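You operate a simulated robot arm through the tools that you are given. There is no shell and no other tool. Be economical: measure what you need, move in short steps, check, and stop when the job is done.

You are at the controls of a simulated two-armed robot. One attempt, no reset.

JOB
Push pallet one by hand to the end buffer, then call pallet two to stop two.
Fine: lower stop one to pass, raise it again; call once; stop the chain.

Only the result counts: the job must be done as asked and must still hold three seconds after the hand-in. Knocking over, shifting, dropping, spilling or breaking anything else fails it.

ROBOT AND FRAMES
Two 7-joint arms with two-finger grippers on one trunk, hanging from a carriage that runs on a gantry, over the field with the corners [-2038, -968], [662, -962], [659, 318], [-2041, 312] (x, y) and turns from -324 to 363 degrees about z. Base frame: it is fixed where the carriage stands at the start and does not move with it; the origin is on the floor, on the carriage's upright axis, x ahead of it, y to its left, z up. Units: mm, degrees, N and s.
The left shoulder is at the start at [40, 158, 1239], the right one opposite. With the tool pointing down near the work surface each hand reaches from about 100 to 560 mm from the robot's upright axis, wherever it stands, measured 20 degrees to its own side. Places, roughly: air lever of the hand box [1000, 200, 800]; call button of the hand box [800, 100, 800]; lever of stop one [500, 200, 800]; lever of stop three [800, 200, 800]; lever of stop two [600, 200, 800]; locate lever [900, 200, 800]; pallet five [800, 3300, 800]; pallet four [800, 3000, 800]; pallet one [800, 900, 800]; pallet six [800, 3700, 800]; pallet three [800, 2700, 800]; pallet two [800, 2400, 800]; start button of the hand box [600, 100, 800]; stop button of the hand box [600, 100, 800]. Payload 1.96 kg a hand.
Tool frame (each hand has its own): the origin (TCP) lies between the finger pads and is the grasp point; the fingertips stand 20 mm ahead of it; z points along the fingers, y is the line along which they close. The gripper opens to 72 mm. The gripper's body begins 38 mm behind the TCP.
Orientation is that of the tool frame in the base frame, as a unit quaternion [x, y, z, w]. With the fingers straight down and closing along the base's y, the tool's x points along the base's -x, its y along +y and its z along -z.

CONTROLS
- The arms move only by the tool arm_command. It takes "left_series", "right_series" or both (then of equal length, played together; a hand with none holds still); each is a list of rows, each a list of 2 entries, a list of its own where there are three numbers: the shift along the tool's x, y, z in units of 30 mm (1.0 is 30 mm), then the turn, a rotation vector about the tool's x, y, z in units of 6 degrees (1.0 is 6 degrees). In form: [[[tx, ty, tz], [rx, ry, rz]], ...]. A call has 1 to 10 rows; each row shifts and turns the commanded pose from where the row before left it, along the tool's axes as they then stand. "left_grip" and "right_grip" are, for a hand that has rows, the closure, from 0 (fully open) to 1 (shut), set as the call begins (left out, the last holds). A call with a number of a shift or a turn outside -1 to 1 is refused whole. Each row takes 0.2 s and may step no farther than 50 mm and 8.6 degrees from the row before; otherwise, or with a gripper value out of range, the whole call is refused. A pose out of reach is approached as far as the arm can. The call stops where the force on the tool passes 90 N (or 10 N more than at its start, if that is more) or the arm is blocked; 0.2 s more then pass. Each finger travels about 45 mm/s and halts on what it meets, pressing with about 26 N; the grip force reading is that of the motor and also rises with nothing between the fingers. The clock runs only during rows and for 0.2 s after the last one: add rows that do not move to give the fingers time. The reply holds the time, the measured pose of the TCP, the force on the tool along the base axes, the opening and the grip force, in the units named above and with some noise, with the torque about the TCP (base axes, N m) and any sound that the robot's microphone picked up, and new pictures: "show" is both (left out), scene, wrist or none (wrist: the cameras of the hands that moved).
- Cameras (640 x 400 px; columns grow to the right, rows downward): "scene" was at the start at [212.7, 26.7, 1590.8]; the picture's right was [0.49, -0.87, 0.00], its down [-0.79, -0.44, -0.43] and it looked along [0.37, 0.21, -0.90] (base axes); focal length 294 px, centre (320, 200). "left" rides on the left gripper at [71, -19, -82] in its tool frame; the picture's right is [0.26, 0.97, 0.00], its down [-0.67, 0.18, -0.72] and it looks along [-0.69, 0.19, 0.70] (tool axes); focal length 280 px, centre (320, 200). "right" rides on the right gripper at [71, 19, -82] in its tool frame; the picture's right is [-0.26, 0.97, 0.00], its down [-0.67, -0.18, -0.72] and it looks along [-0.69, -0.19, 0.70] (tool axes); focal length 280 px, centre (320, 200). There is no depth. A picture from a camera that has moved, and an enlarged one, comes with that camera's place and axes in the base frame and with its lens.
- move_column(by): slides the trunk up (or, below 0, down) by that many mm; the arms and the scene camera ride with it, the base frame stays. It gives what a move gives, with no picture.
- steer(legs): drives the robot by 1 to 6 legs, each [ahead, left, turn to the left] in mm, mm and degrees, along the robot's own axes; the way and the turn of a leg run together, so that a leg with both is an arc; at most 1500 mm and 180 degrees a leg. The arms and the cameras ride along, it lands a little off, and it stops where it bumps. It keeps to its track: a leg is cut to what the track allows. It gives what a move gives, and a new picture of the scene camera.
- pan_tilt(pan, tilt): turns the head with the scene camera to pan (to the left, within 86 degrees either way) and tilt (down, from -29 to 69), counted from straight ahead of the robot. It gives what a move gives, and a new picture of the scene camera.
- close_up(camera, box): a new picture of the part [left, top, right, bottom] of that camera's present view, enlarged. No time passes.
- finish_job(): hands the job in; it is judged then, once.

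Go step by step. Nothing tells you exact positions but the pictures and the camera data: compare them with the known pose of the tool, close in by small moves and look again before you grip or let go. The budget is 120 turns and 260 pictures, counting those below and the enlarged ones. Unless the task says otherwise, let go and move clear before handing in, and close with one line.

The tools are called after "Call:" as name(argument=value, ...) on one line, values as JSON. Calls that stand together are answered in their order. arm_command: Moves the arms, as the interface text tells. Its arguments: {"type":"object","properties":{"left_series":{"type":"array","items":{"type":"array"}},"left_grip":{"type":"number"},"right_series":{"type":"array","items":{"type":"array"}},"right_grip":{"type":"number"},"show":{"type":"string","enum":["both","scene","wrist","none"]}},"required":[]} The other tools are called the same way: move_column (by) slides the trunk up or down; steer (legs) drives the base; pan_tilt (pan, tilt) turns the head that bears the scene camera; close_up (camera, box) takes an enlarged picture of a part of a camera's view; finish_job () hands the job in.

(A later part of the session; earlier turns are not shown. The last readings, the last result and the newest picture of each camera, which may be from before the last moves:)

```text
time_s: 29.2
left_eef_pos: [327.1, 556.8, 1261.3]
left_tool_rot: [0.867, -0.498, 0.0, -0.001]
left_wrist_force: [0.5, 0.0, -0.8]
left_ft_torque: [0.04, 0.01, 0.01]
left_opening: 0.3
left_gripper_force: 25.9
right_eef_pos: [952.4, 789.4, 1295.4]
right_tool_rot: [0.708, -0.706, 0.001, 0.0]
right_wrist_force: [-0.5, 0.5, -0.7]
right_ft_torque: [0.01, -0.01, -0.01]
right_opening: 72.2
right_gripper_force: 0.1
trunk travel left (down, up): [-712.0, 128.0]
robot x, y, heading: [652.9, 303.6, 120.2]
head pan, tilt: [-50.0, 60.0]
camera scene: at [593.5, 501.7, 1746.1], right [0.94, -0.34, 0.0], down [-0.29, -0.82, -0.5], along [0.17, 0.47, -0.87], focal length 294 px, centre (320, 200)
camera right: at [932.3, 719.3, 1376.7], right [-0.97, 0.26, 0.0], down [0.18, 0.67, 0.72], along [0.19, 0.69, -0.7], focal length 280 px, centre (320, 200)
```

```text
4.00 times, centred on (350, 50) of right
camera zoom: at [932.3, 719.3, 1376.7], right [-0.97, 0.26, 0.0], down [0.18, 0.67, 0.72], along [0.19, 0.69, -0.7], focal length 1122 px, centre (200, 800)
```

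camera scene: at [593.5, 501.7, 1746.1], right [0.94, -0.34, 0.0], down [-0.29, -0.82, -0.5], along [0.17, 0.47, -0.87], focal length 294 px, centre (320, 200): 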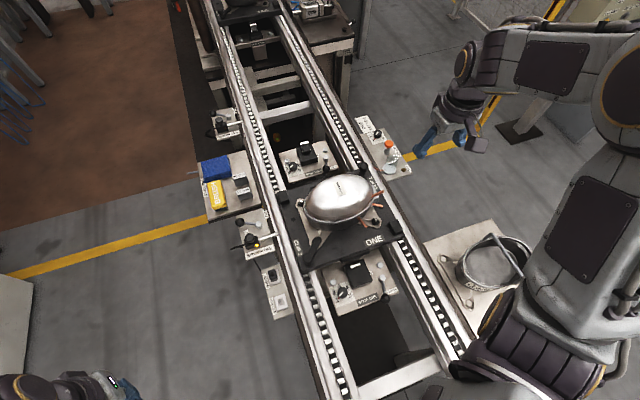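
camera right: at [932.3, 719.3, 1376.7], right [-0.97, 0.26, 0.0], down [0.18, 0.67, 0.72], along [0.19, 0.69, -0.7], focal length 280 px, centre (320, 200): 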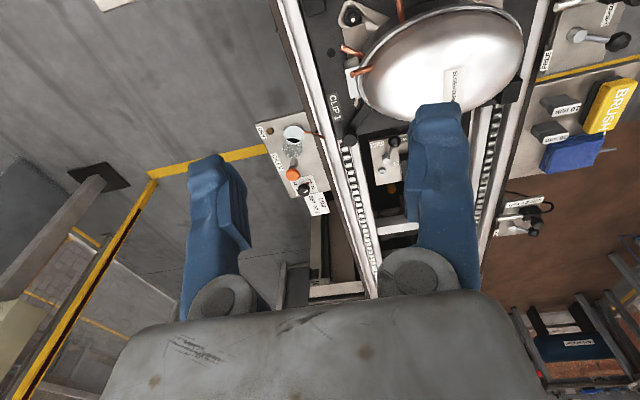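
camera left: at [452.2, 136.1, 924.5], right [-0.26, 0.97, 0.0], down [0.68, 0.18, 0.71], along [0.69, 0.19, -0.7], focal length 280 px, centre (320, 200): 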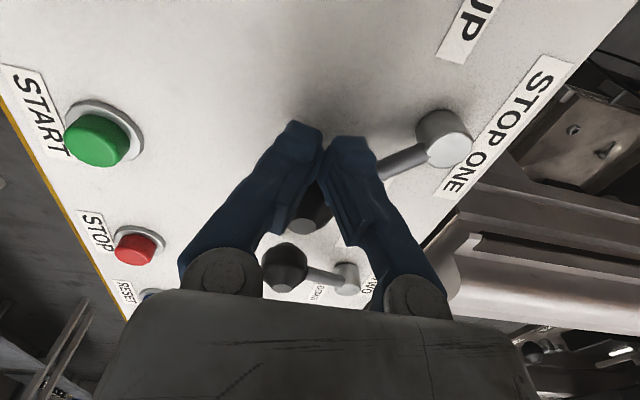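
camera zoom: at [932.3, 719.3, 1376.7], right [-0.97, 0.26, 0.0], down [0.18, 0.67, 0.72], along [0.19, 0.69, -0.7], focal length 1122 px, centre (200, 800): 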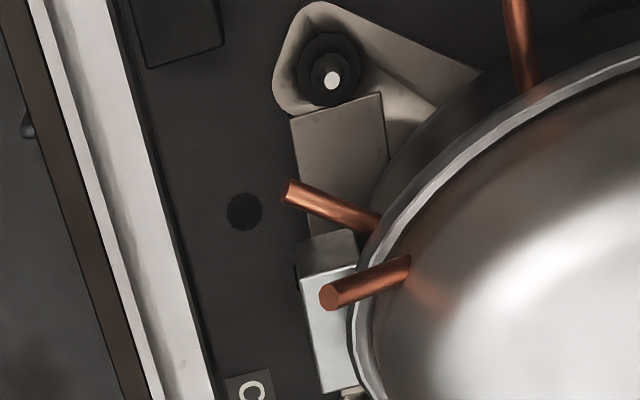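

The block sits at about (967,803). I partly close the right gripper and descend over it.

Call:
arm_command(right_series=[[[-0.47, -0.47, 1], [0, 0, 0]], [[0, 0, 1], [0, 0, 0]], [[0, 0, 1], [0, 0, 0]], [[0, 0, 1], [0, 0, 0]], [[0, 0, 1], [0, 0, 0]], [[0, 0, 1], [0, 0, 0]], [[0, 0, 1], [0, 0, 0]], [[0, 0, 1], [0, 0, 0]], [[0, 0, 1], [0, 0, 0]], [[0, 0, 1], [0, 0, 0]]], right_grip=0.25, show="both")

Call:
close_up(camera="scene", box=[300, 180, 460, 300])

```text
time_s: 31.4
left_eef_pos: [325.8, 556.4, 1262.0]
left_tool_rot: [0.867, -0.498, -0.001, 0.0]
left_wrist_force: [-0.3, -0.3, -0.2]
left_ft_torque: [0.0, 0.03, -0.04]
left_opening: 0.0
left_gripper_force: 26.0
right_eef_pos: [963.5, 806.2, 995.1]
right_tool_rot: [0.709, -0.706, 0.0, 0.0]
right_wrist_force: [0.5, 0.3, 0.2]
right_ft_torque: [-0.01, 0.02, 0.01]
right_opening: 54.0
right_gripper_force: 0.1
trunk travel left (down, up): [-712.0, 128.0]
robot x, y, heading: [653.2, 305.0, 120.1]
head pan, tilt: [-50.0, 60.0]
camera scene: at [593.5, 501.6, 1746.1], right [0.94, -0.34, 0.0], down [-0.29, -0.82, -0.5], along [0.17, 0.47, -0.87], focal length 294 px, centre (320, 200)
camera right: at [944.9, 734.9, 1075.9], right [-0.97, 0.26, 0.0], down [0.18, 0.67, 0.72], along [0.18, 0.69, -0.7], focal length 280 px, centre (320, 200)
```

scene: 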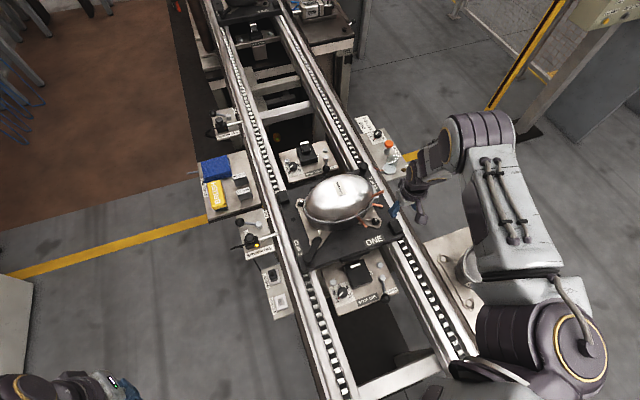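
right: 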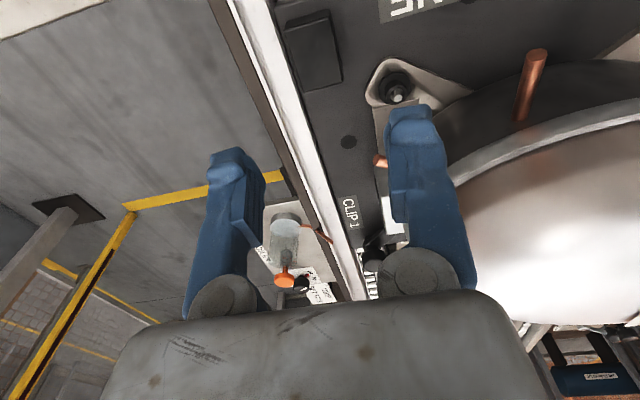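

```text
3.33 times, centred on (380, 240) of scene
camera zoom: at [593.5, 501.6, 1746.1], right [0.94, -0.34, 0.0], down [-0.29, -0.82, -0.5], along [0.17, 0.47, -0.87], focal length 978 px, centre (120, 67)
```

zoom: 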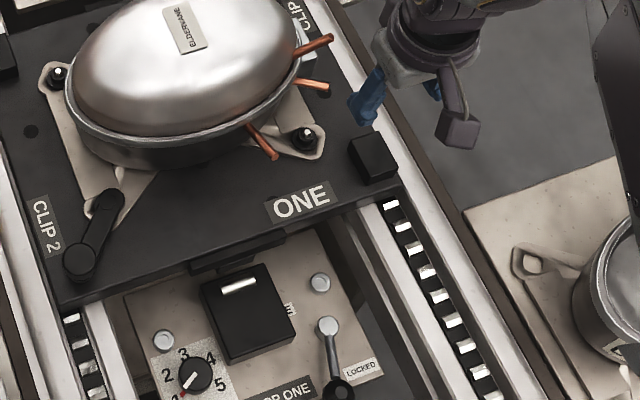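

The block top is at about z 861 with its centre near (967,800). I descend around it and grip.

Call:
arm_command(right_series=[[[0.2, -0.12, 1], [0, 0, 0]], [[0, 0, 1], [0, 0, 0]], [[0, 0, 1], [0, 0, 0]], [[0, 0, 0.8], [0, 0, 0]], [[0, 0, 0.3], [0, 0, 0]], [[0, 0, 0.3], [0, 0, 0]]], show="both")

Call:
close_up(camera="scene", box=[340, 190, 460, 280])

```text
time_s: 32.8
left_eef_pos: [328.3, 559.6, 1264.4]
left_tool_rot: [0.867, -0.498, 0.0, -0.002]
left_wrist_force: [0.5, 0.4, 0.8]
left_ft_torque: [0.0, -0.01, -0.02]
left_opening: 0.0
left_gripper_force: 25.9
right_eef_pos: [973.2, 806.2, 867.8]
right_tool_rot: [0.709, -0.705, -0.004, -0.004]
right_wrist_force: [3.1, -0.6, 63.5]
right_ft_torque: [-0.07, 2.27, 0.77]
right_opening: 60.2
right_gripper_force: 4.7
trunk travel left (down, up): [-712.0, 128.0]
robot x, y, heading: [656.2, 302.7, 120.3]
head pan, tilt: [-50.0, 60.0]
camera scene: at [594.6, 503.5, 1748.1], right [0.94, -0.34, 0.0], down [-0.29, -0.81, -0.5], along [0.17, 0.47, -0.86], focal length 294 px, centre (320, 200)
camera right: at [953.6, 734.3, 948.7], right [-0.97, 0.26, 0.0], down [0.18, 0.67, 0.72], along [0.18, 0.7, -0.69], focal length 280 px, centre (320, 200)
```

scene: 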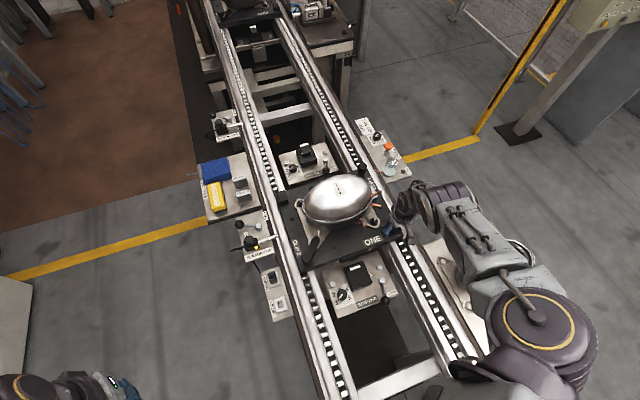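
right: 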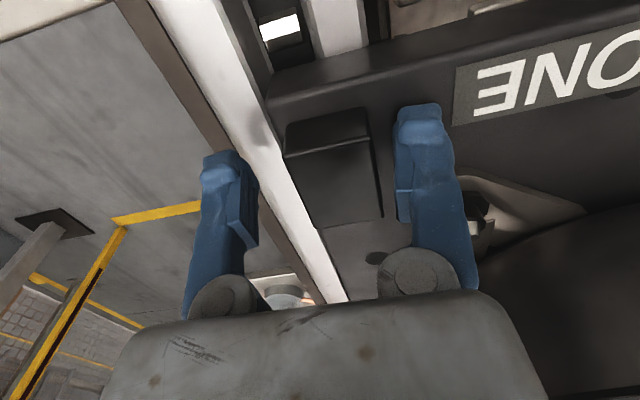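

```text
4.44 times, centred on (400, 235) of scene
camera zoom: at [594.6, 503.5, 1748.1], right [0.94, -0.34, 0.0], down [-0.29, -0.81, -0.5], along [0.17, 0.47, -0.86], focal length 1305 px, centre (-36, 44)
```

zoom: 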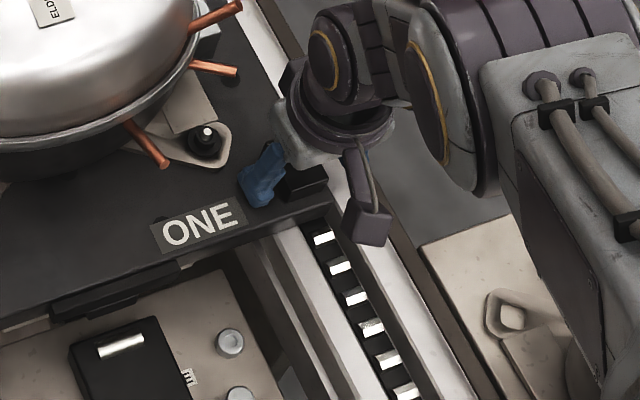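

A fingertip has touched the pallet top at z about 848. I lift slightly and close on the block.

Call:
arm_command(right_series=[[[0, 0, -0.6], [0, 0, 0]]], show="none")

Call:
arm_command(right_series=[[[0, 0, 0], [0, 0, 0]], [[0, 0, 0], [0, 0, 0]], [[0, 0, 0], [0, 0, 0]], [[0, 0, 0], [0, 0, 0]]], right_grip=1, show="wrist")

```text
time_s: 33.2
left_eef_pos: [325.9, 558.1, 1260.9]
left_tool_rot: [0.867, -0.499, 0.001, 0.001]
left_wrist_force: [0.5, 0.5, 0.2]
left_ft_torque: [-0.02, -0.01, -0.05]
left_opening: 0.0
left_gripper_force: 26.2
right_eef_pos: [971.7, 796.3, 879.6]
right_tool_rot: [0.708, -0.706, 0.001, -0.001]
right_wrist_force: [0.0, 0.5, 0.3]
right_ft_torque: [-0.03, 0.01, 0.02]
right_opening: 54.1
right_gripper_force: 0.0
trunk travel left (down, up): [-712.0, 128.0]
robot x, y, heading: [649.9, 302.0, 120.2]
head pan, tilt: [-50.0, 60.0]
```

```text
time_s: 34.2
left_eef_pos: [324.0, 555.5, 1261.7]
left_tool_rot: [0.867, -0.498, -0.001, 0.001]
left_wrist_force: [-0.2, -0.2, -0.5]
left_ft_torque: [0.01, 0.02, 0.0]
left_opening: 0.0
left_gripper_force: 25.7
right_eef_pos: [965.9, 797.7, 879.3]
right_tool_rot: [0.709, -0.705, -0.001, 0.002]
right_wrist_force: [-11.6, -1.0, -6.0]
right_ft_torque: [-0.63, 0.22, 0.13]
right_opening: 31.4
right_gripper_force: 40.0
trunk travel left (down, up): [-712.0, 128.0]
robot x, y, heading: [653.4, 302.2, 120.4]
head pan, tilt: [-50.0, 60.0]
camera right: at [947.7, 726.6, 961.0], right [-0.97, 0.26, 0.0], down [0.18, 0.68, 0.71], along [0.18, 0.69, -0.7], focal length 280 px, centre (320, 200)
```

right: 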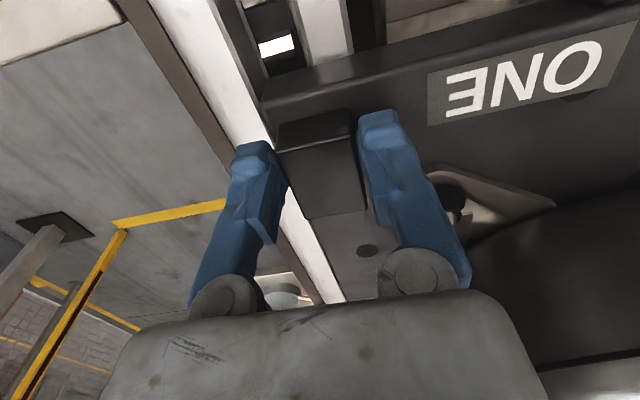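

The block is gripped (31 mm). I test the pull with a small arm move toward -y.

Call:
arm_command(right_series=[[[0.3, 0, 0], [0, 0, 0]], [[0.5, 0, 0], [0, 0, 0]], [[0.5, 0, 0], [0, 0, 0]], [[0.5, 0, 0], [0, 0, 0]]], show="both")

```text
time_s: 35.2
left_eef_pos: [323.2, 555.7, 1262.8]
left_tool_rot: [0.867, -0.497, -0.001, 0.0]
left_wrist_force: [-0.3, 0.2, -0.6]
left_ft_torque: [-0.01, -0.01, -0.01]
left_opening: 0.1
left_gripper_force: 25.8
right_eef_pos: [966.9, 741.5, 880.0]
right_tool_rot: [0.709, -0.706, 0.0, 0.003]
right_wrist_force: [-11.4, -1.8, -16.7]
right_ft_torque: [0.33, 0.26, -0.06]
right_opening: 31.2
right_gripper_force: 39.4
trunk travel left (down, up): [-712.0, 128.0]
robot x, y, heading: [651.8, 303.6, 120.2]
head pan, tilt: [-50.0, 60.0]
camera scene: at [592.3, 501.1, 1746.0], right [0.94, -0.34, 0.0], down [-0.29, -0.82, -0.5], along [0.17, 0.47, -0.87], focal length 294 px, centre (320, 200)
camera right: at [947.7, 671.3, 961.9], right [-0.97, 0.26, 0.0], down [0.18, 0.68, 0.71], along [0.18, 0.69, -0.7], focal length 280 px, centre (320, 200)
```

scene: 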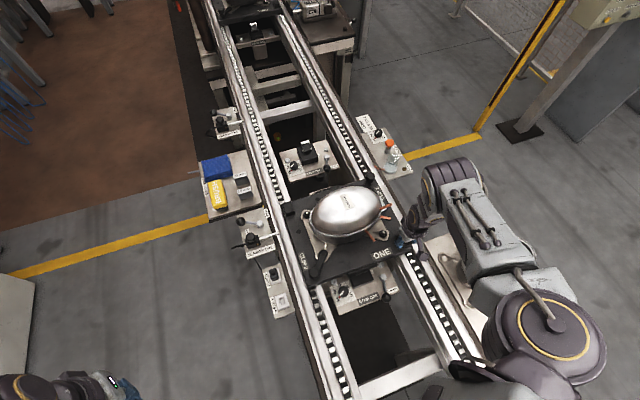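
right: 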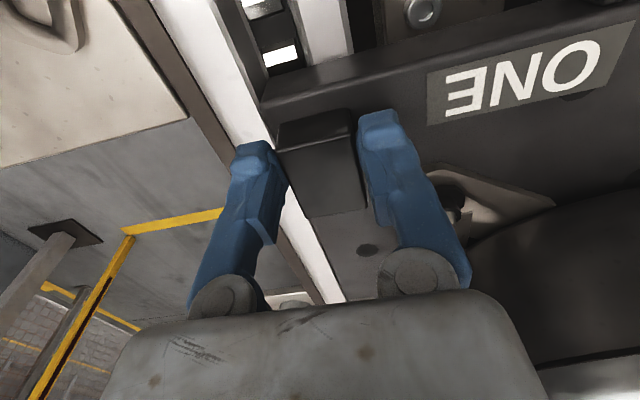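

The pallet slides easily with almost no force. I pull it onward by driving the carriage toward -y, so the trunk keeps clear of the compressor.

Call:
steer(legs=[[-86, 50, 0]])

```text
time_s: 36.4
left_eef_pos: [322.6, 458.0, 1262.6]
left_tool_rot: [0.867, -0.498, -0.001, 0.0]
left_wrist_force: [0.1, -0.2, 0.5]
left_ft_torque: [0.04, -0.01, -0.01]
left_opening: 0.0
left_gripper_force: 26.2
right_eef_pos: [966.0, 643.9, 881.6]
right_tool_rot: [0.708, -0.706, -0.001, 0.001]
right_wrist_force: [-17.6, -3.3, 15.7]
right_ft_torque: [-0.9, 0.32, -0.05]
right_opening: 31.4
right_gripper_force: 40.0
trunk travel left (down, up): [-712.0, 128.0]
robot x, y, heading: [652.6, 206.8, 120.2]
head pan, tilt: [-50.0, 60.0]
camera scene: at [592.0, 402.6, 1746.1], right [0.94, -0.34, 0.0], down [-0.29, -0.81, -0.5], along [0.17, 0.47, -0.87], focal length 294 px, centre (320, 200)
```

scene: 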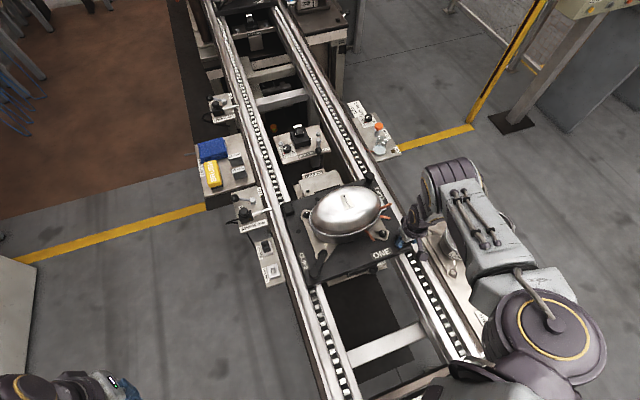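

The pallet follows well, so I drive on.

Call:
steer(legs=[[-164, 96, 0]])

Call:
close_up(camera="scene", box=[260, 160, 500, 400])

```text
time_s: 37.9
left_eef_pos: [323.8, 269.3, 1263.1]
left_tool_rot: [0.867, -0.498, -0.001, 0.0]
left_wrist_force: [0.3, -0.2, 0.0]
left_ft_torque: [0.0, 0.0, 0.06]
left_opening: 0.0
left_gripper_force: 26.0
right_eef_pos: [967.0, 454.1, 882.4]
right_tool_rot: [0.708, -0.706, 0.0, 0.003]
right_wrist_force: [-15.7, -4.1, 24.1]
right_ft_torque: [-0.79, 0.31, 0.0]
right_opening: 31.5
right_gripper_force: 39.8
trunk travel left (down, up): [-712.0, 128.0]
robot x, y, heading: [651.4, 16.2, 120.1]
head pan, tilt: [-50.0, 60.0]
camera scene: at [592.5, 212.8, 1746.3], right [0.94, -0.34, 0.0], down [-0.29, -0.81, -0.5], along [0.17, 0.47, -0.87], focal length 294 px, centre (320, 200)
```

scene: 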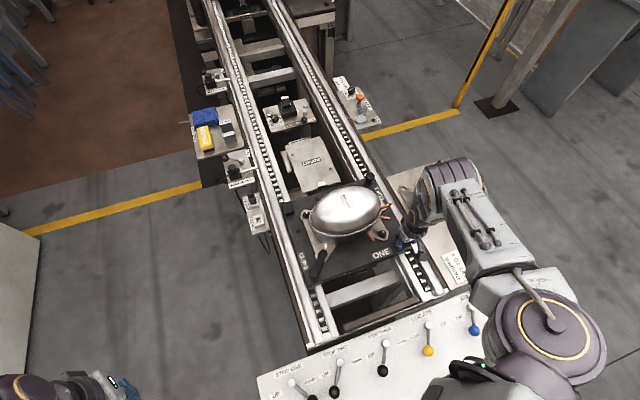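

```text
1.67 times, centred on (380, 280) of scene
camera zoom: at [592.5, 212.8, 1746.3], right [0.94, -0.34, 0.0], down [-0.29, -0.81, -0.5], along [0.17, 0.47, -0.87], focal length 489 px, centre (220, 67)
```

zoom: 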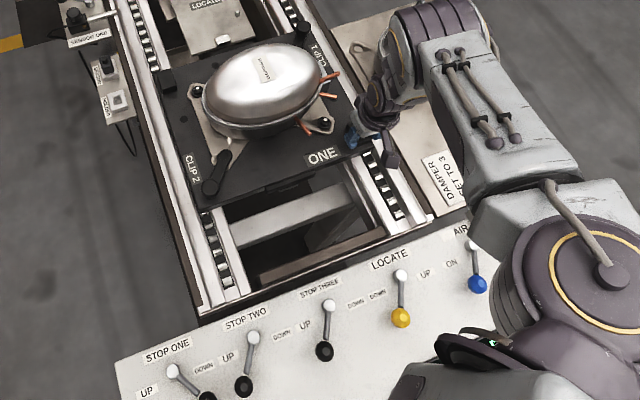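

About 110 mm remain to the buffer bar. I pull the rest with the arm and watch the force.

Call:
arm_command(right_series=[[[0.5, 0, 0], [0, 0, 0]], [[0.5, 0, 0], [0, 0, 0]], [[0.5, 0, 0], [0, 0, 0]], [[0.5, 0, 0], [0, 0, 0]], [[0.5, 0, 0], [0, 0, 0]]], show="scene")

Call:
close_up(camera="scene", box=[270, 220, 450, 350])

```text
time_s: 39.1
left_eef_pos: [324.7, 267.9, 1263.2]
left_tool_rot: [0.867, -0.498, 0.0, -0.001]
left_wrist_force: [-0.9, -0.2, -0.1]
left_ft_torque: [0.0, -0.02, 0.0]
left_opening: 0.2
left_gripper_force: 25.8
right_eef_pos: [967.1, 380.0, 881.0]
right_tool_rot: [0.709, -0.706, -0.001, 0.004]
right_wrist_force: [-17.2, -2.0, 26.1]
right_ft_torque: [0.46, 0.31, -0.01]
right_opening: 31.2
right_gripper_force: 39.9
trunk travel left (down, up): [-712.0, 128.0]
robot x, y, heading: [650.0, 13.7, 119.9]
head pan, tilt: [-50.0, 60.0]
camera scene: at [592.4, 212.9, 1746.8], right [0.94, -0.34, 0.0], down [-0.29, -0.81, -0.5], along [0.17, 0.47, -0.87], focal length 294 px, centre (320, 200)
```

scene: 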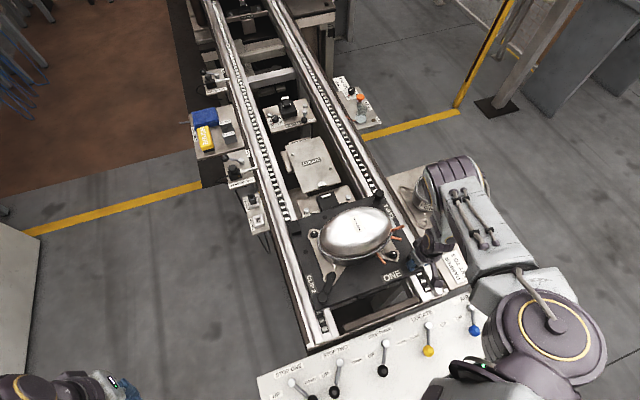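

```text
3.08 times, centred on (360, 285) of scene
camera zoom: at [592.4, 212.9, 1746.8], right [0.94, -0.34, 0.0], down [-0.29, -0.81, -0.5], along [0.17, 0.47, -0.87], focal length 903 px, centre (197, -62)
```

zoom: 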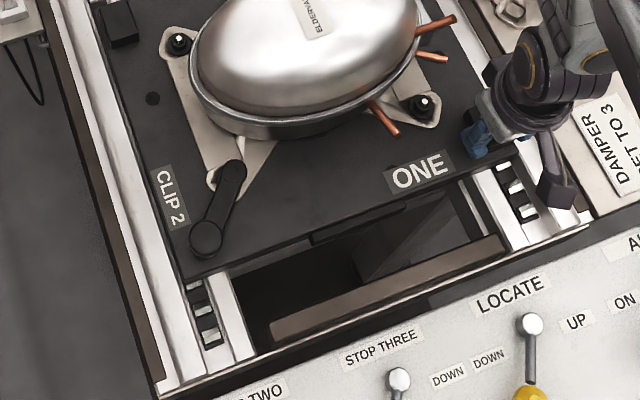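

About 40–50 mm remain. I go on in finer steps.

Call:
arm_command(right_series=[[[0.4, 0, 0], [0, 0, 0]], [[0.4, 0, 0], [0, 0, 0]], [[0.3, 0, 0], [0, 0, 0]], [[0.15, 0, 0], [0, 0, 0]]], show="none")

Call:
close_up(camera="scene", box=[270, 220, 450, 350])

```text
time_s: 40.1
left_eef_pos: [324.9, 268.7, 1262.4]
left_tool_rot: [0.867, -0.498, -0.001, 0.0]
left_wrist_force: [0.1, 0.4, -0.1]
left_ft_torque: [0.0, -0.04, -0.02]
left_opening: 0.0
left_gripper_force: 26.2
right_eef_pos: [967.1, 342.2, 880.7]
right_tool_rot: [0.708, -0.706, 0.0, 0.002]
right_wrist_force: [-13.8, 2.6, 3.4]
right_ft_torque: [0.36, 0.19, -0.04]
right_opening: 31.4
right_gripper_force: 40.4
trunk travel left (down, up): [-712.0, 128.0]
robot x, y, heading: [652.0, 13.0, 120.4]
head pan, tilt: [-50.0, 60.0]
```

```text
3.08 times, centred on (360, 285) of scene
camera zoom: at [592.4, 212.9, 1746.2], right [0.94, -0.34, 0.0], down [-0.29, -0.81, -0.5], along [0.17, 0.47, -0.87], focal length 903 px, centre (197, -62)
```

zoom: 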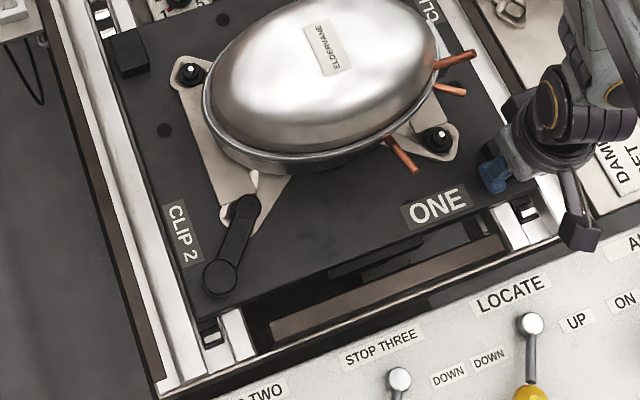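

The front tab is almost at the bar. I continue in small steps until I feel contact.

Call:
arm_command(right_series=[[[0.2, 0, 0], [0, 0, 0]], [[0.2, 0, 0], [0, 0, 0]], [[0.15, 0, 0], [0, 0, 0]]], show="none")

Call:
close_up(camera="scene", box=[300, 250, 450, 350])

```text
time_s: 40.9
left_eef_pos: [324.4, 270.3, 1261.9]
left_tool_rot: [0.867, -0.498, -0.001, -0.001]
left_wrist_force: [-0.3, -0.4, 0.2]
left_ft_torque: [-0.02, 0.0, -0.02]
left_opening: 0.0
left_gripper_force: 26.4
right_eef_pos: [967.9, 328.2, 880.0]
right_tool_rot: [0.709, -0.705, -0.002, 0.001]
right_wrist_force: [-9.6, 14.7, -8.3]
right_ft_torque: [-0.58, 0.09, -0.04]
right_opening: 31.4
right_gripper_force: 39.8
trunk travel left (down, up): [-712.0, 128.0]
robot x, y, heading: [651.6, 14.7, 120.2]
head pan, tilt: [-50.0, 60.0]
```

```text
4.00 times, centred on (375, 300) of scene
camera zoom: at [592.5, 213.7, 1746.4], right [0.94, -0.34, 0.0], down [-0.29, -0.81, -0.5], along [0.17, 0.47, -0.87], focal length 1174 px, centre (100, -200)
```

zoom: 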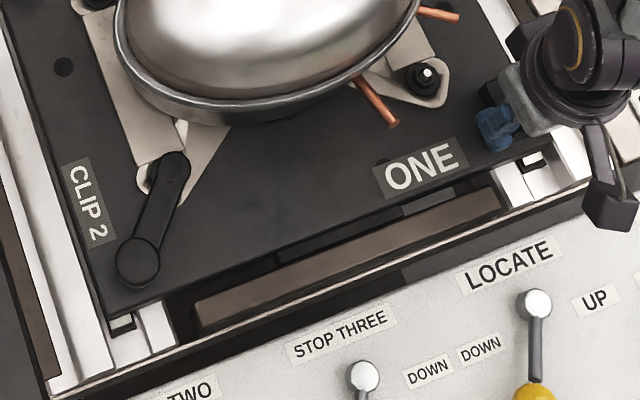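

Contact is beginning (15 N). I press a bit more to seat the pallet.

Call:
arm_command(right_series=[[[0.12, 0, 0], [0, 0, 0]], [[0.12, 0, 0], [0, 0, 0]], [[0, 0, 0], [0, 0, 0]]], show="none")

Call:
close_up(camera="scene", box=[300, 250, 450, 350])

```text
time_s: 41.7
left_eef_pos: [323.5, 272.6, 1263.7]
left_tool_rot: [0.867, -0.499, -0.001, -0.001]
left_wrist_force: [0.0, -0.7, 0.6]
left_ft_torque: [0.0, -0.03, -0.01]
left_opening: 0.1
left_gripper_force: 25.9
right_eef_pos: [967.6, 325.4, 883.4]
right_tool_rot: [0.708, -0.706, -0.004, 0.001]
right_wrist_force: [-7.8, 28.0, -3.9]
right_ft_torque: [0.53, 0.07, -0.08]
right_opening: 31.7
right_gripper_force: 40.2
trunk travel left (down, up): [-712.0, 128.0]
robot x, y, heading: [651.4, 10.6, 120.3]
head pan, tilt: [-50.0, 60.0]
```

```text
4.00 times, centred on (375, 300) of scene
camera zoom: at [592.7, 214.8, 1747.1], right [0.94, -0.34, 0.0], down [-0.29, -0.81, -0.5], along [0.17, 0.47, -0.86], focal length 1174 px, centre (100, -200)
```

zoom: 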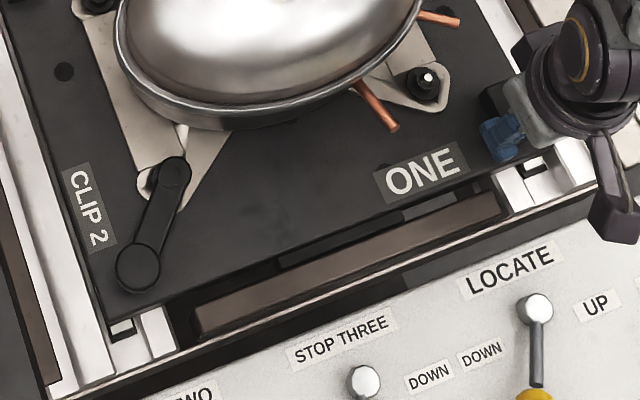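

The pallet is seated against the buffer (28 N, no further travel). I release the block and lift off.

Call:
arm_command(right_series=[[[0, 0, 0], [0, 0, 0]], [[0, 0, 0], [0, 0, 0]], [[0, 0, 0], [0, 0, 0]]], right_grip=0.25, show="none")

Call:
arm_command(right_series=[[[0, 0, -0.5], [0, 0, 0]], [[0, 0, -1], [0, 0, 0]], [[0, 0, -1], [0, 0, 0]], [[0, 0, -1], [0, 0, 0]], [[0, 0, -1], [0, 0, 0]], [[0, 0, -1], [0, 0, 0]], [[0, 0, -1], [0, 0, 0]], [[0, 0, -1], [0, 0, 0]], [[0, 0, -1], [0, 0, 0]], [[0, 0, -1], [0, 0, 0]]], show="scene")

Call:
close_up(camera="scene", box=[230, 160, 450, 350])

```text
time_s: 42.5
left_eef_pos: [325.1, 268.6, 1261.5]
left_tool_rot: [0.867, -0.498, 0.001, 0.0]
left_wrist_force: [0.1, 0.2, 0.8]
left_ft_torque: [0.01, 0.0, 0.0]
left_opening: 0.0
left_gripper_force: 25.6
right_eef_pos: [969.7, 316.2, 882.8]
right_tool_rot: [0.709, -0.706, 0.002, 0.003]
right_wrist_force: [0.1, -0.2, 0.0]
right_ft_torque: [0.01, -0.03, -0.02]
right_opening: 53.8
right_gripper_force: 0.1
trunk travel left (down, up): [-712.0, 128.0]
robot x, y, heading: [657.7, 13.4, 120.1]
head pan, tilt: [-50.0, 60.0]
```

```text
time_s: 44.7
left_eef_pos: [325.2, 267.4, 1261.6]
left_tool_rot: [0.867, -0.498, 0.0, 0.0]
left_wrist_force: [-0.6, -0.3, -0.3]
left_ft_torque: [0.04, 0.02, 0.05]
left_opening: 0.0
left_gripper_force: 26.1
right_eef_pos: [969.2, 319.4, 1168.5]
right_tool_rot: [0.708, -0.706, 0.0, 0.002]
right_wrist_force: [0.0, -0.2, -0.4]
right_ft_torque: [0.01, -0.01, -0.02]
right_opening: 54.1
right_gripper_force: 0.1
trunk travel left (down, up): [-712.0, 128.0]
robot x, y, heading: [652.4, 15.9, 120.4]
head pan, tilt: [-50.0, 60.0]
camera scene: at [593.4, 212.6, 1746.0], right [0.94, -0.34, 0.0], down [-0.29, -0.81, -0.5], along [0.17, 0.47, -0.87], focal length 294 px, centre (320, 200)
```

scene: 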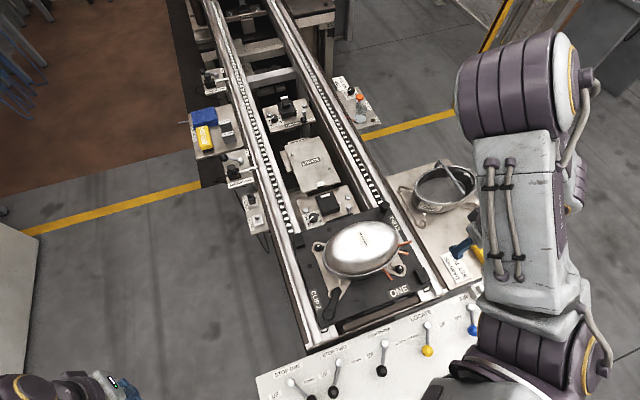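

```text
2.11 times, centred on (340, 255) of scene
camera zoom: at [593.4, 212.6, 1746.0], right [0.94, -0.34, 0.0], down [-0.29, -0.81, -0.5], along [0.17, 0.47, -0.87], focal length 618 px, centre (278, 84)
```

zoom: 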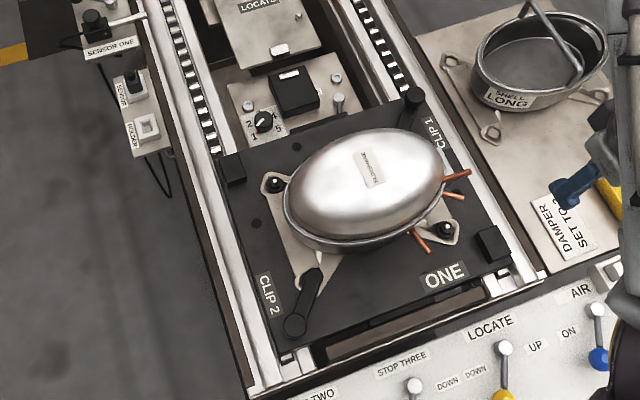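

Pallet one sits at the buffer. Now I turn back and drive to about (400,-200), where the left hand can reach the levers and the buttons.

Call:
steer(legs=[[0, 0, -120.3], [-252, -214, 0]])

Call:
move_column(by=-150)

Call:
pan_tilt(pan=35, tilt=58)

```text
time_s: 52.0
left_eef_pos: [779.0, -44.5, 1262.4]
left_tool_rot: [0.013, 1.0, 0.0, 0.0]
left_wrist_force: [-0.2, -0.1, -0.1]
left_ft_torque: [-0.01, 0.03, 0.02]
left_opening: 0.0
left_gripper_force: 25.7
right_eef_pos: [484.7, -620.7, 1167.8]
right_tool_rot: [0.27, 0.963, 0.002, -0.002]
right_wrist_force: [1.1, 0.4, 0.5]
right_ft_torque: [0.0, -0.06, 0.02]
right_opening: 54.0
right_gripper_force: 0.0
trunk travel left (down, up): [-712.0, 128.0]
robot x, y, heading: [392.2, -189.9, -1.4]
head pan, tilt: [-50.0, 60.0]
camera scene: at [593.1, -248.6, 1746.1], right [-0.78, -0.62, 0.0], down [-0.54, 0.68, -0.5], along [0.31, -0.39, -0.87], focal length 294 px, centre (320, 200)
```

scene: 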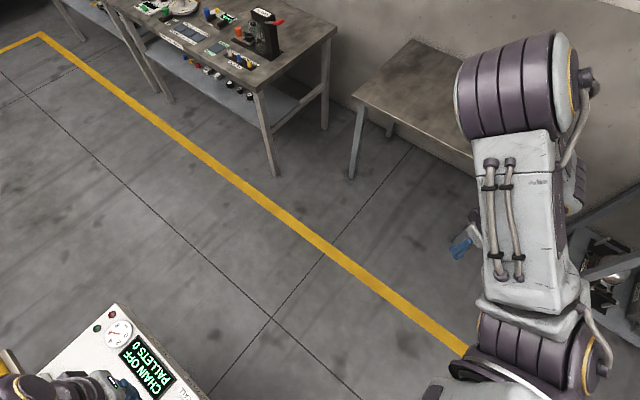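

```text
time_s: 53.7
left_eef_pos: [779.5, -44.8, 1111.5]
left_tool_rot: [0.012, 1.0, 0.0, 0.0]
left_wrist_force: [0.2, 0.1, 0.0]
left_ft_torque: [-0.02, -0.02, 0.0]
left_opening: 0.1
left_gripper_force: 25.5
right_eef_pos: [484.5, -620.3, 1019.2]
right_tool_rot: [0.271, 0.963, 0.002, -0.001]
right_wrist_force: [-1.0, -0.3, 0.7]
right_ft_torque: [0.0, 0.0, -0.03]
right_opening: 53.8
right_gripper_force: 0.1
trunk travel left (down, up): [-562.0, 278.0]
robot x, y, heading: [390.6, -191.8, -1.5]
head pan, tilt: [-50.0, 60.0]
```

```text
time_s: 55.3
left_eef_pos: [779.5, -44.3, 1111.2]
left_tool_rot: [0.012, 1.0, 0.0, 0.0]
left_wrist_force: [-0.6, 0.0, -0.6]
left_ft_torque: [0.0, -0.02, -0.01]
left_opening: 0.1
left_gripper_force: 25.8
right_eef_pos: [484.6, -620.3, 1017.5]
right_tool_rot: [0.271, 0.963, 0.002, -0.002]
right_wrist_force: [-0.8, -0.4, -0.1]
right_ft_torque: [-0.03, -0.02, 0.0]
right_opening: 54.0
right_gripper_force: 0.0
trunk travel left (down, up): [-562.0, 278.0]
robot x, y, heading: [393.2, -191.1, -1.4]
head pan, tilt: [35.0, 58.0]
camera scene: at [608.9, -158.4, 1598.4], right [0.55, -0.83, 0.0], down [-0.71, -0.47, -0.53], along [0.44, 0.29, -0.85], focal length 294 px, centre (320, 200)
```

scene: 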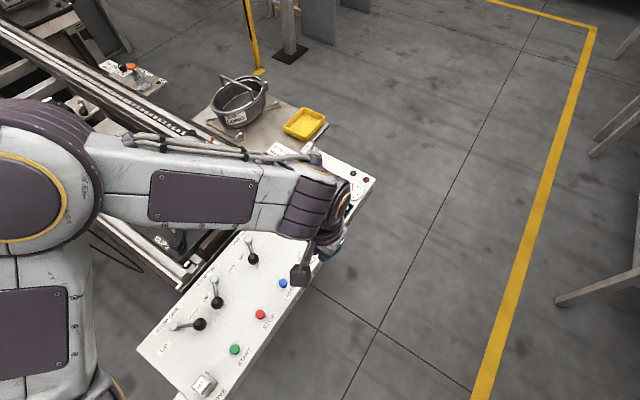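

I can see the panel with the stop one lever in DOWN. I enlarge it to measure the knobs and buttons.

Call:
close_up(camera="scene", box=[140, 225, 320, 385])

```text
2.50 times, centred on (230, 305) of scene
camera zoom: at [608.9, -158.4, 1598.4], right [0.55, -0.83, 0.0], down [-0.71, -0.47, -0.53], along [0.44, 0.29, -0.85], focal length 734 px, centre (545, -62)
```

zoom: 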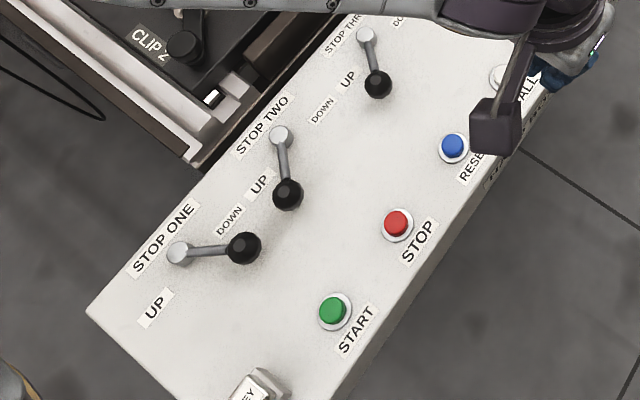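

Knob one is at about (547,152). I'll push its rod near y 178, where the gap to lever two is wide, so I move over (580,178).

Call:
arm_command(left_series=[[[0.83, 0.93, 0], [0, 0, 0]], [[0.83, 0.93, 0], [0, 0, 0]], [[0.83, 0.93, 0], [0, 0, 0]], [[0.83, 0.93, 0], [0, 0, 0]], [[0.83, 0.93, 0], [0, 0, 0]], [[0.83, 0.93, 0], [0, 0, 0]], [[0.83, 0.93, 0], [0, 0, 0]], [[0.83, 0.93, 0], [0, 0, 0]]], left_grip=1, show="both")

```text
time_s: 57.1
left_eef_pos: [641.0, 124.2, 1094.9]
left_tool_rot: [0.013, 1.0, 0.0, 0.0]
left_wrist_force: [0.7, 0.8, 0.2]
left_ft_torque: [0.03, -0.02, 0.01]
left_opening: 0.0
left_gripper_force: 25.9
left hand out of reach, approached as far as the arm can: row 6, 7, 8
right_eef_pos: [486.4, -620.5, 1018.5]
right_tool_rot: [0.27, 0.963, 0.001, -0.001]
right_wrist_force: [-0.1, -0.1, -0.4]
right_ft_torque: [0.0, 0.02, -0.03]
right_opening: 53.7
right_gripper_force: 0.1
trunk travel left (down, up): [-562.0, 278.0]
robot x, y, heading: [390.3, -192.7, -1.4]
head pan, tilt: [35.0, 58.0]
camera scene: at [608.9, -158.4, 1598.4], right [0.55, -0.83, 0.0], down [-0.71, -0.47, -0.53], along [0.44, 0.29, -0.85], focal length 294 px, centre (320, 200)
camera left: at [570.3, 105.5, 1177.1], right [-0.24, 0.97, 0.0], down [0.68, 0.17, 0.72], along [0.69, 0.17, -0.7], focal length 280 px, centre (320, 200)
```

scene: 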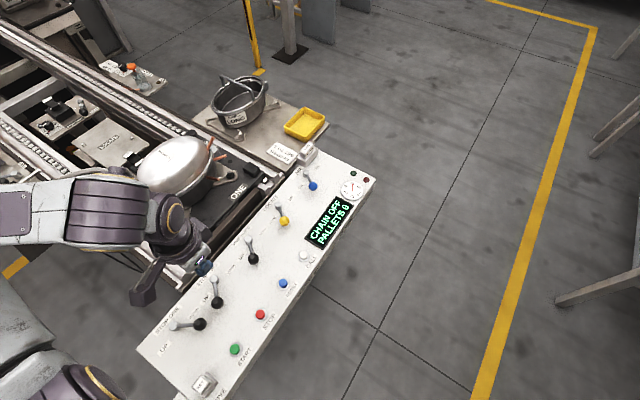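
left: 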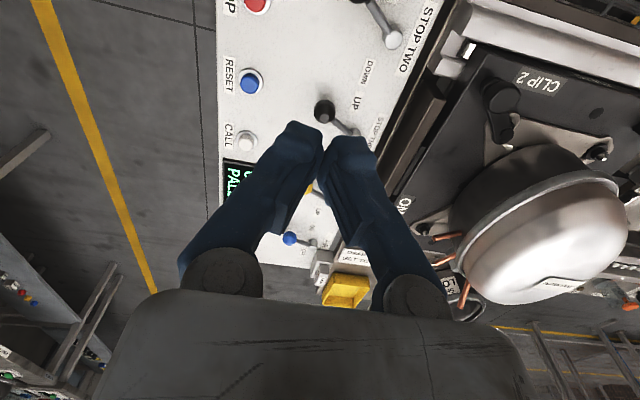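

The pose is out of the arm's sideways range. I turn the robot about 46 degrees left and shift it slightly, so the levers and buttons lie more in front.

Call:
steer(legs=[[89, -16, 0], [0, 0, 46.4]])

Call:
pan_tilt(pan=-5, tilt=62)

```text
time_s: 60.4
left_eef_pos: [421.8, 187.9, 1095.4]
left_tool_rot: [-0.387, 0.922, -0.001, 0.0]
left_wrist_force: [-0.1, -0.6, -0.2]
left_ft_torque: [-0.01, 0.04, 0.0]
left_opening: 0.1
left_gripper_force: 26.4
right_eef_pos: [859.9, -434.1, 1017.3]
right_tool_rot: [-0.136, 0.991, 0.0, -0.003]
right_wrist_force: [0.1, -0.3, -0.4]
right_ft_torque: [-0.01, 0.03, -0.02]
right_opening: 53.9
right_gripper_force: 0.0
trunk travel left (down, up): [-562.0, 278.0]
robot x, y, heading: [484.2, -207.4, 45.4]
head pan, tilt: [35.0, 58.0]
camera scene: at [604.5, -28.4, 1598.4], right [0.99, -0.16, 0.0], down [-0.14, -0.84, -0.53], along [0.09, 0.52, -0.85], focal length 294 px, centre (320, 200)
```

scene: 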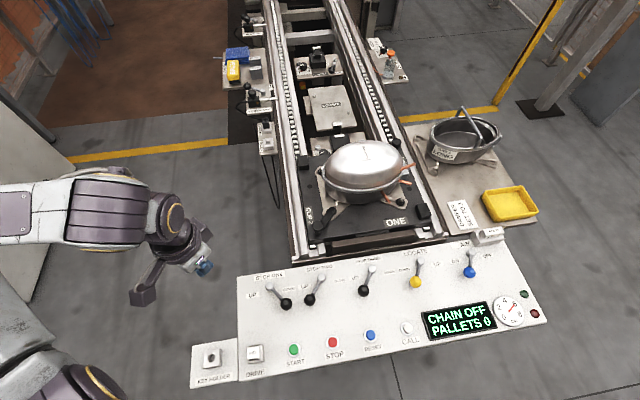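

```text
time_s: 61.4
left_eef_pos: [423.5, 188.2, 1096.3]
left_tool_rot: [-0.387, 0.922, 0.0, 0.0]
left_wrist_force: [-0.1, 0.0, 0.4]
left_ft_torque: [0.0, 0.0, -0.02]
left_opening: 0.1
left_gripper_force: 26.9
right_eef_pos: [860.4, -433.1, 1018.3]
right_tool_rot: [-0.136, 0.991, 0.001, -0.002]
right_wrist_force: [0.1, -1.0, -0.1]
right_ft_torque: [0.01, -0.01, 0.0]
right_opening: 54.1
right_gripper_force: 0.1
trunk travel left (down, up): [-562.0, 278.0]
robot x, y, heading: [483.9, -207.7, 45.4]
head pan, tilt: [-5.0, 62.0]
camera scene: at [642.1, -54.5, 1593.8], right [0.65, -0.76, 0.0], down [-0.67, -0.57, -0.47], along [0.36, 0.31, -0.88], focal length 294 px, centre (320, 200)
```

scene: 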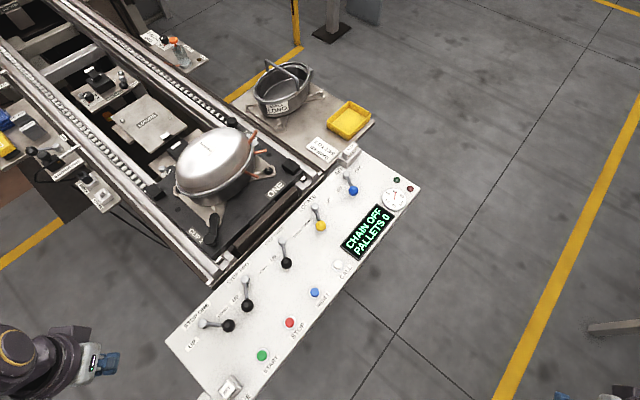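

I move the left hand over (582,180), in the gap between levers one and two, and lower it to about z 870. I also set the head back to its clearer view.

Call:
arm_command(left_series=[[[-0.88, -0.99, 0], [0, 0, 0]], [[-0.88, -0.99, 0], [0, 0, 0]], [[-0.88, -0.99, 0], [0, 0, 0]], [[-0.88, -0.99, 0], [0, 0, 0]], [[0, 0, 1], [0, 0, 0]], [[0, 0, 1], [0, 0, 0]], [[0, 0, 1], [0, 0, 0]], [[0, 0, 1], [0, 0, 0]], [[0, 0, 1], [0, 0, 0]], [[0, 0, 1], [0, 0, 0]]], show="wrist")

Call:
pan_tilt(pan=35, tilt=55)

Call:
close_up(camera="scene", box=[230, 240, 420, 380])

```text
time_s: 63.6
left_eef_pos: [582.1, 180.4, 916.7]
left_tool_rot: [-0.388, 0.922, 0.0, 0.0]
left_wrist_force: [-0.6, -0.1, -0.5]
left_ft_torque: [-0.01, 0.03, 0.0]
left_opening: 0.0
left_gripper_force: 26.4
right_eef_pos: [859.6, -434.7, 1018.9]
right_tool_rot: [-0.136, 0.991, 0.001, -0.002]
right_wrist_force: [-0.6, 0.0, -0.2]
right_ft_torque: [0.01, 0.03, -0.03]
right_opening: 54.1
right_gripper_force: 0.0
trunk travel left (down, up): [-562.0, 278.0]
robot x, y, heading: [482.1, -207.3, 45.7]
head pan, tilt: [-5.0, 62.0]
camera left: at [546.5, 115.0, 997.6], right [-0.87, 0.49, 0.0], down [0.34, 0.61, 0.72], along [0.35, 0.62, -0.7], focal length 280 px, centre (320, 200)
```

left: 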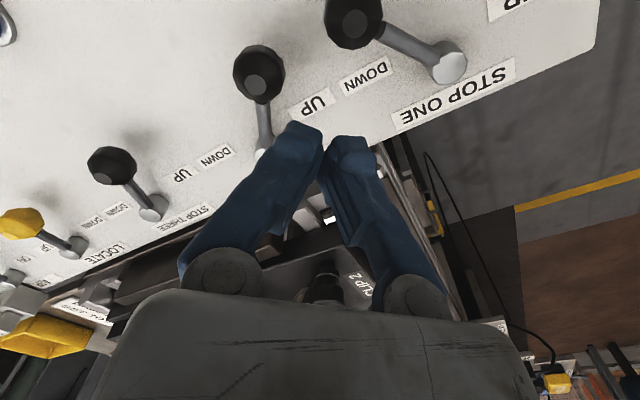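

```text
time_s: 64.7
left_eef_pos: [581.1, 179.6, 916.3]
left_tool_rot: [-0.387, 0.922, 0.0, 0.0]
left_wrist_force: [-0.9, -0.8, -0.5]
left_ft_torque: [0.0, 0.01, 0.01]
left_opening: 0.0
left_gripper_force: 26.1
right_eef_pos: [859.4, -434.3, 1019.2]
right_tool_rot: [-0.137, 0.991, 0.001, -0.002]
right_wrist_force: [0.0, -0.5, 0.3]
right_ft_torque: [-0.03, -0.01, -0.01]
right_opening: 54.1
right_gripper_force: 0.0
trunk travel left (down, up): [-562.0, 278.0]
robot x, y, heading: [478.5, -209.0, 45.5]
head pan, tilt: [35.0, 55.0]
camera scene: at [605.1, -25.3, 1602.1], right [0.99, -0.16, 0.0], down [-0.14, -0.81, -0.57], along [0.09, 0.57, -0.82], focal length 294 px, centre (320, 200)
```

scene: 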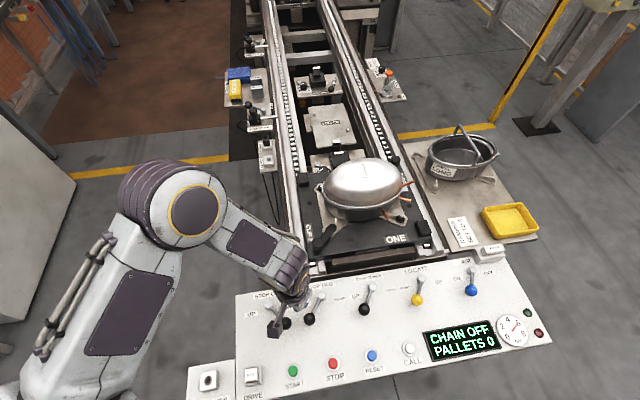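

```text
2.86 times, centred on (325, 310) of scene
camera zoom: at [605.1, -25.3, 1602.1], right [0.99, -0.16, 0.0], down [-0.14, -0.81, -0.57], along [0.09, 0.57, -0.82], focal length 839 px, centre (306, -114)
```

zoom: 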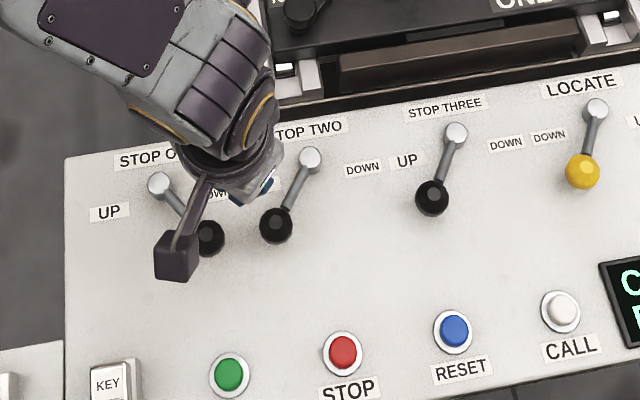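

The finger position lies midway between the two rods. I lower to lever height and push the rod toward UP (-x).

Call:
arm_command(left_series=[[[0, 0, 1], [0, 0, 0]], [[0, 0, 1], [0, 0, 0]], [[0, 0, 0.9], [0, 0, 0]], [[0.384, 0.39, 0], [0, 0, 0]], [[0.384, 0.39, 0], [0, 0, 0]], [[0.384, 0.39, 0], [0, 0, 0]], [[0.384, 0.39, 0], [0, 0, 0]], [[0.3, 0.3, 0], [0, 0, 0]]], show="both")

Call:
close_up(camera="scene", box=[230, 140, 420, 340])

```text
time_s: 66.5
left_eef_pos: [512.9, 178.3, 828.7]
left_tool_rot: [-0.386, 0.922, -0.002, 0.006]
left_wrist_force: [24.5, -1.8, 4.2]
left_ft_torque: [0.03, -0.06, -0.12]
left_opening: 0.0
left_gripper_force: 25.7
right_eef_pos: [866.1, -433.5, 1020.3]
right_tool_rot: [-0.134, 0.991, 0.001, 0.0]
right_wrist_force: [-0.9, -0.9, -0.2]
right_ft_torque: [0.01, 0.02, 0.01]
right_opening: 54.1
right_gripper_force: 0.1
trunk travel left (down, up): [-562.0, 278.0]
robot x, y, heading: [482.7, -207.6, 45.6]
head pan, tilt: [35.0, 55.0]
camera scene: at [608.1, -25.5, 1602.7], right [0.99, -0.17, 0.0], down [-0.13, -0.81, -0.57], along [0.1, 0.57, -0.82], focal length 294 px, centre (320, 200)
camera left: at [476.2, 114.8, 909.1], right [-0.87, 0.49, -0.01], down [0.33, 0.61, 0.72], along [0.36, 0.62, -0.69], focal length 280 px, centre (320, 200)
```

scene: 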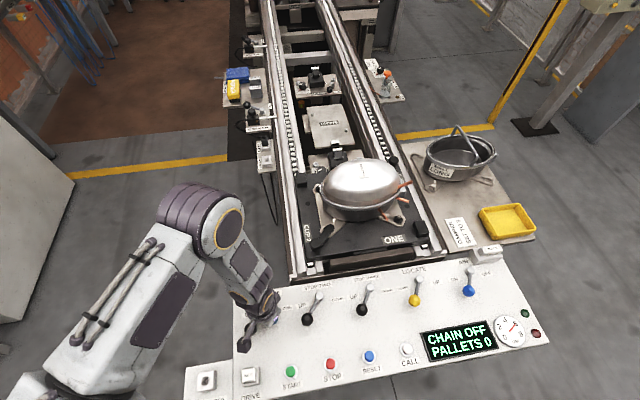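
left: 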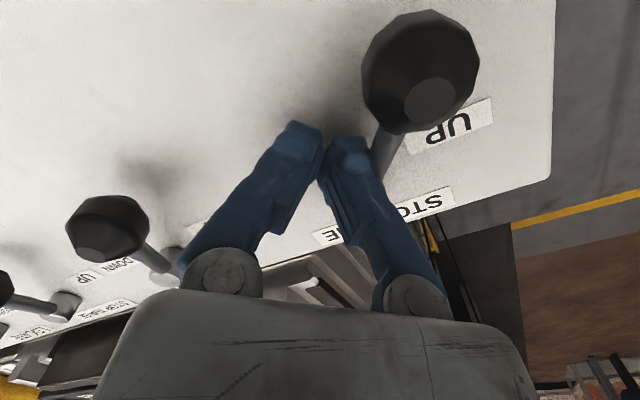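

```text
2.00 times, centred on (325, 240) of scene
camera zoom: at [608.1, -25.5, 1602.7], right [0.99, -0.17, 0.0], down [-0.13, -0.81, -0.57], along [0.1, 0.57, -0.82], focal length 587 px, centre (310, 120)
```

zoom: 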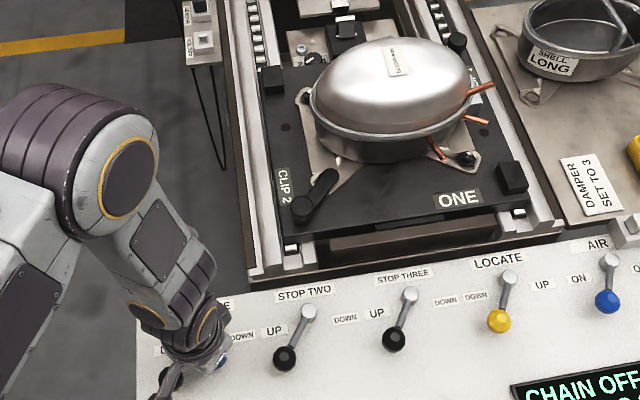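

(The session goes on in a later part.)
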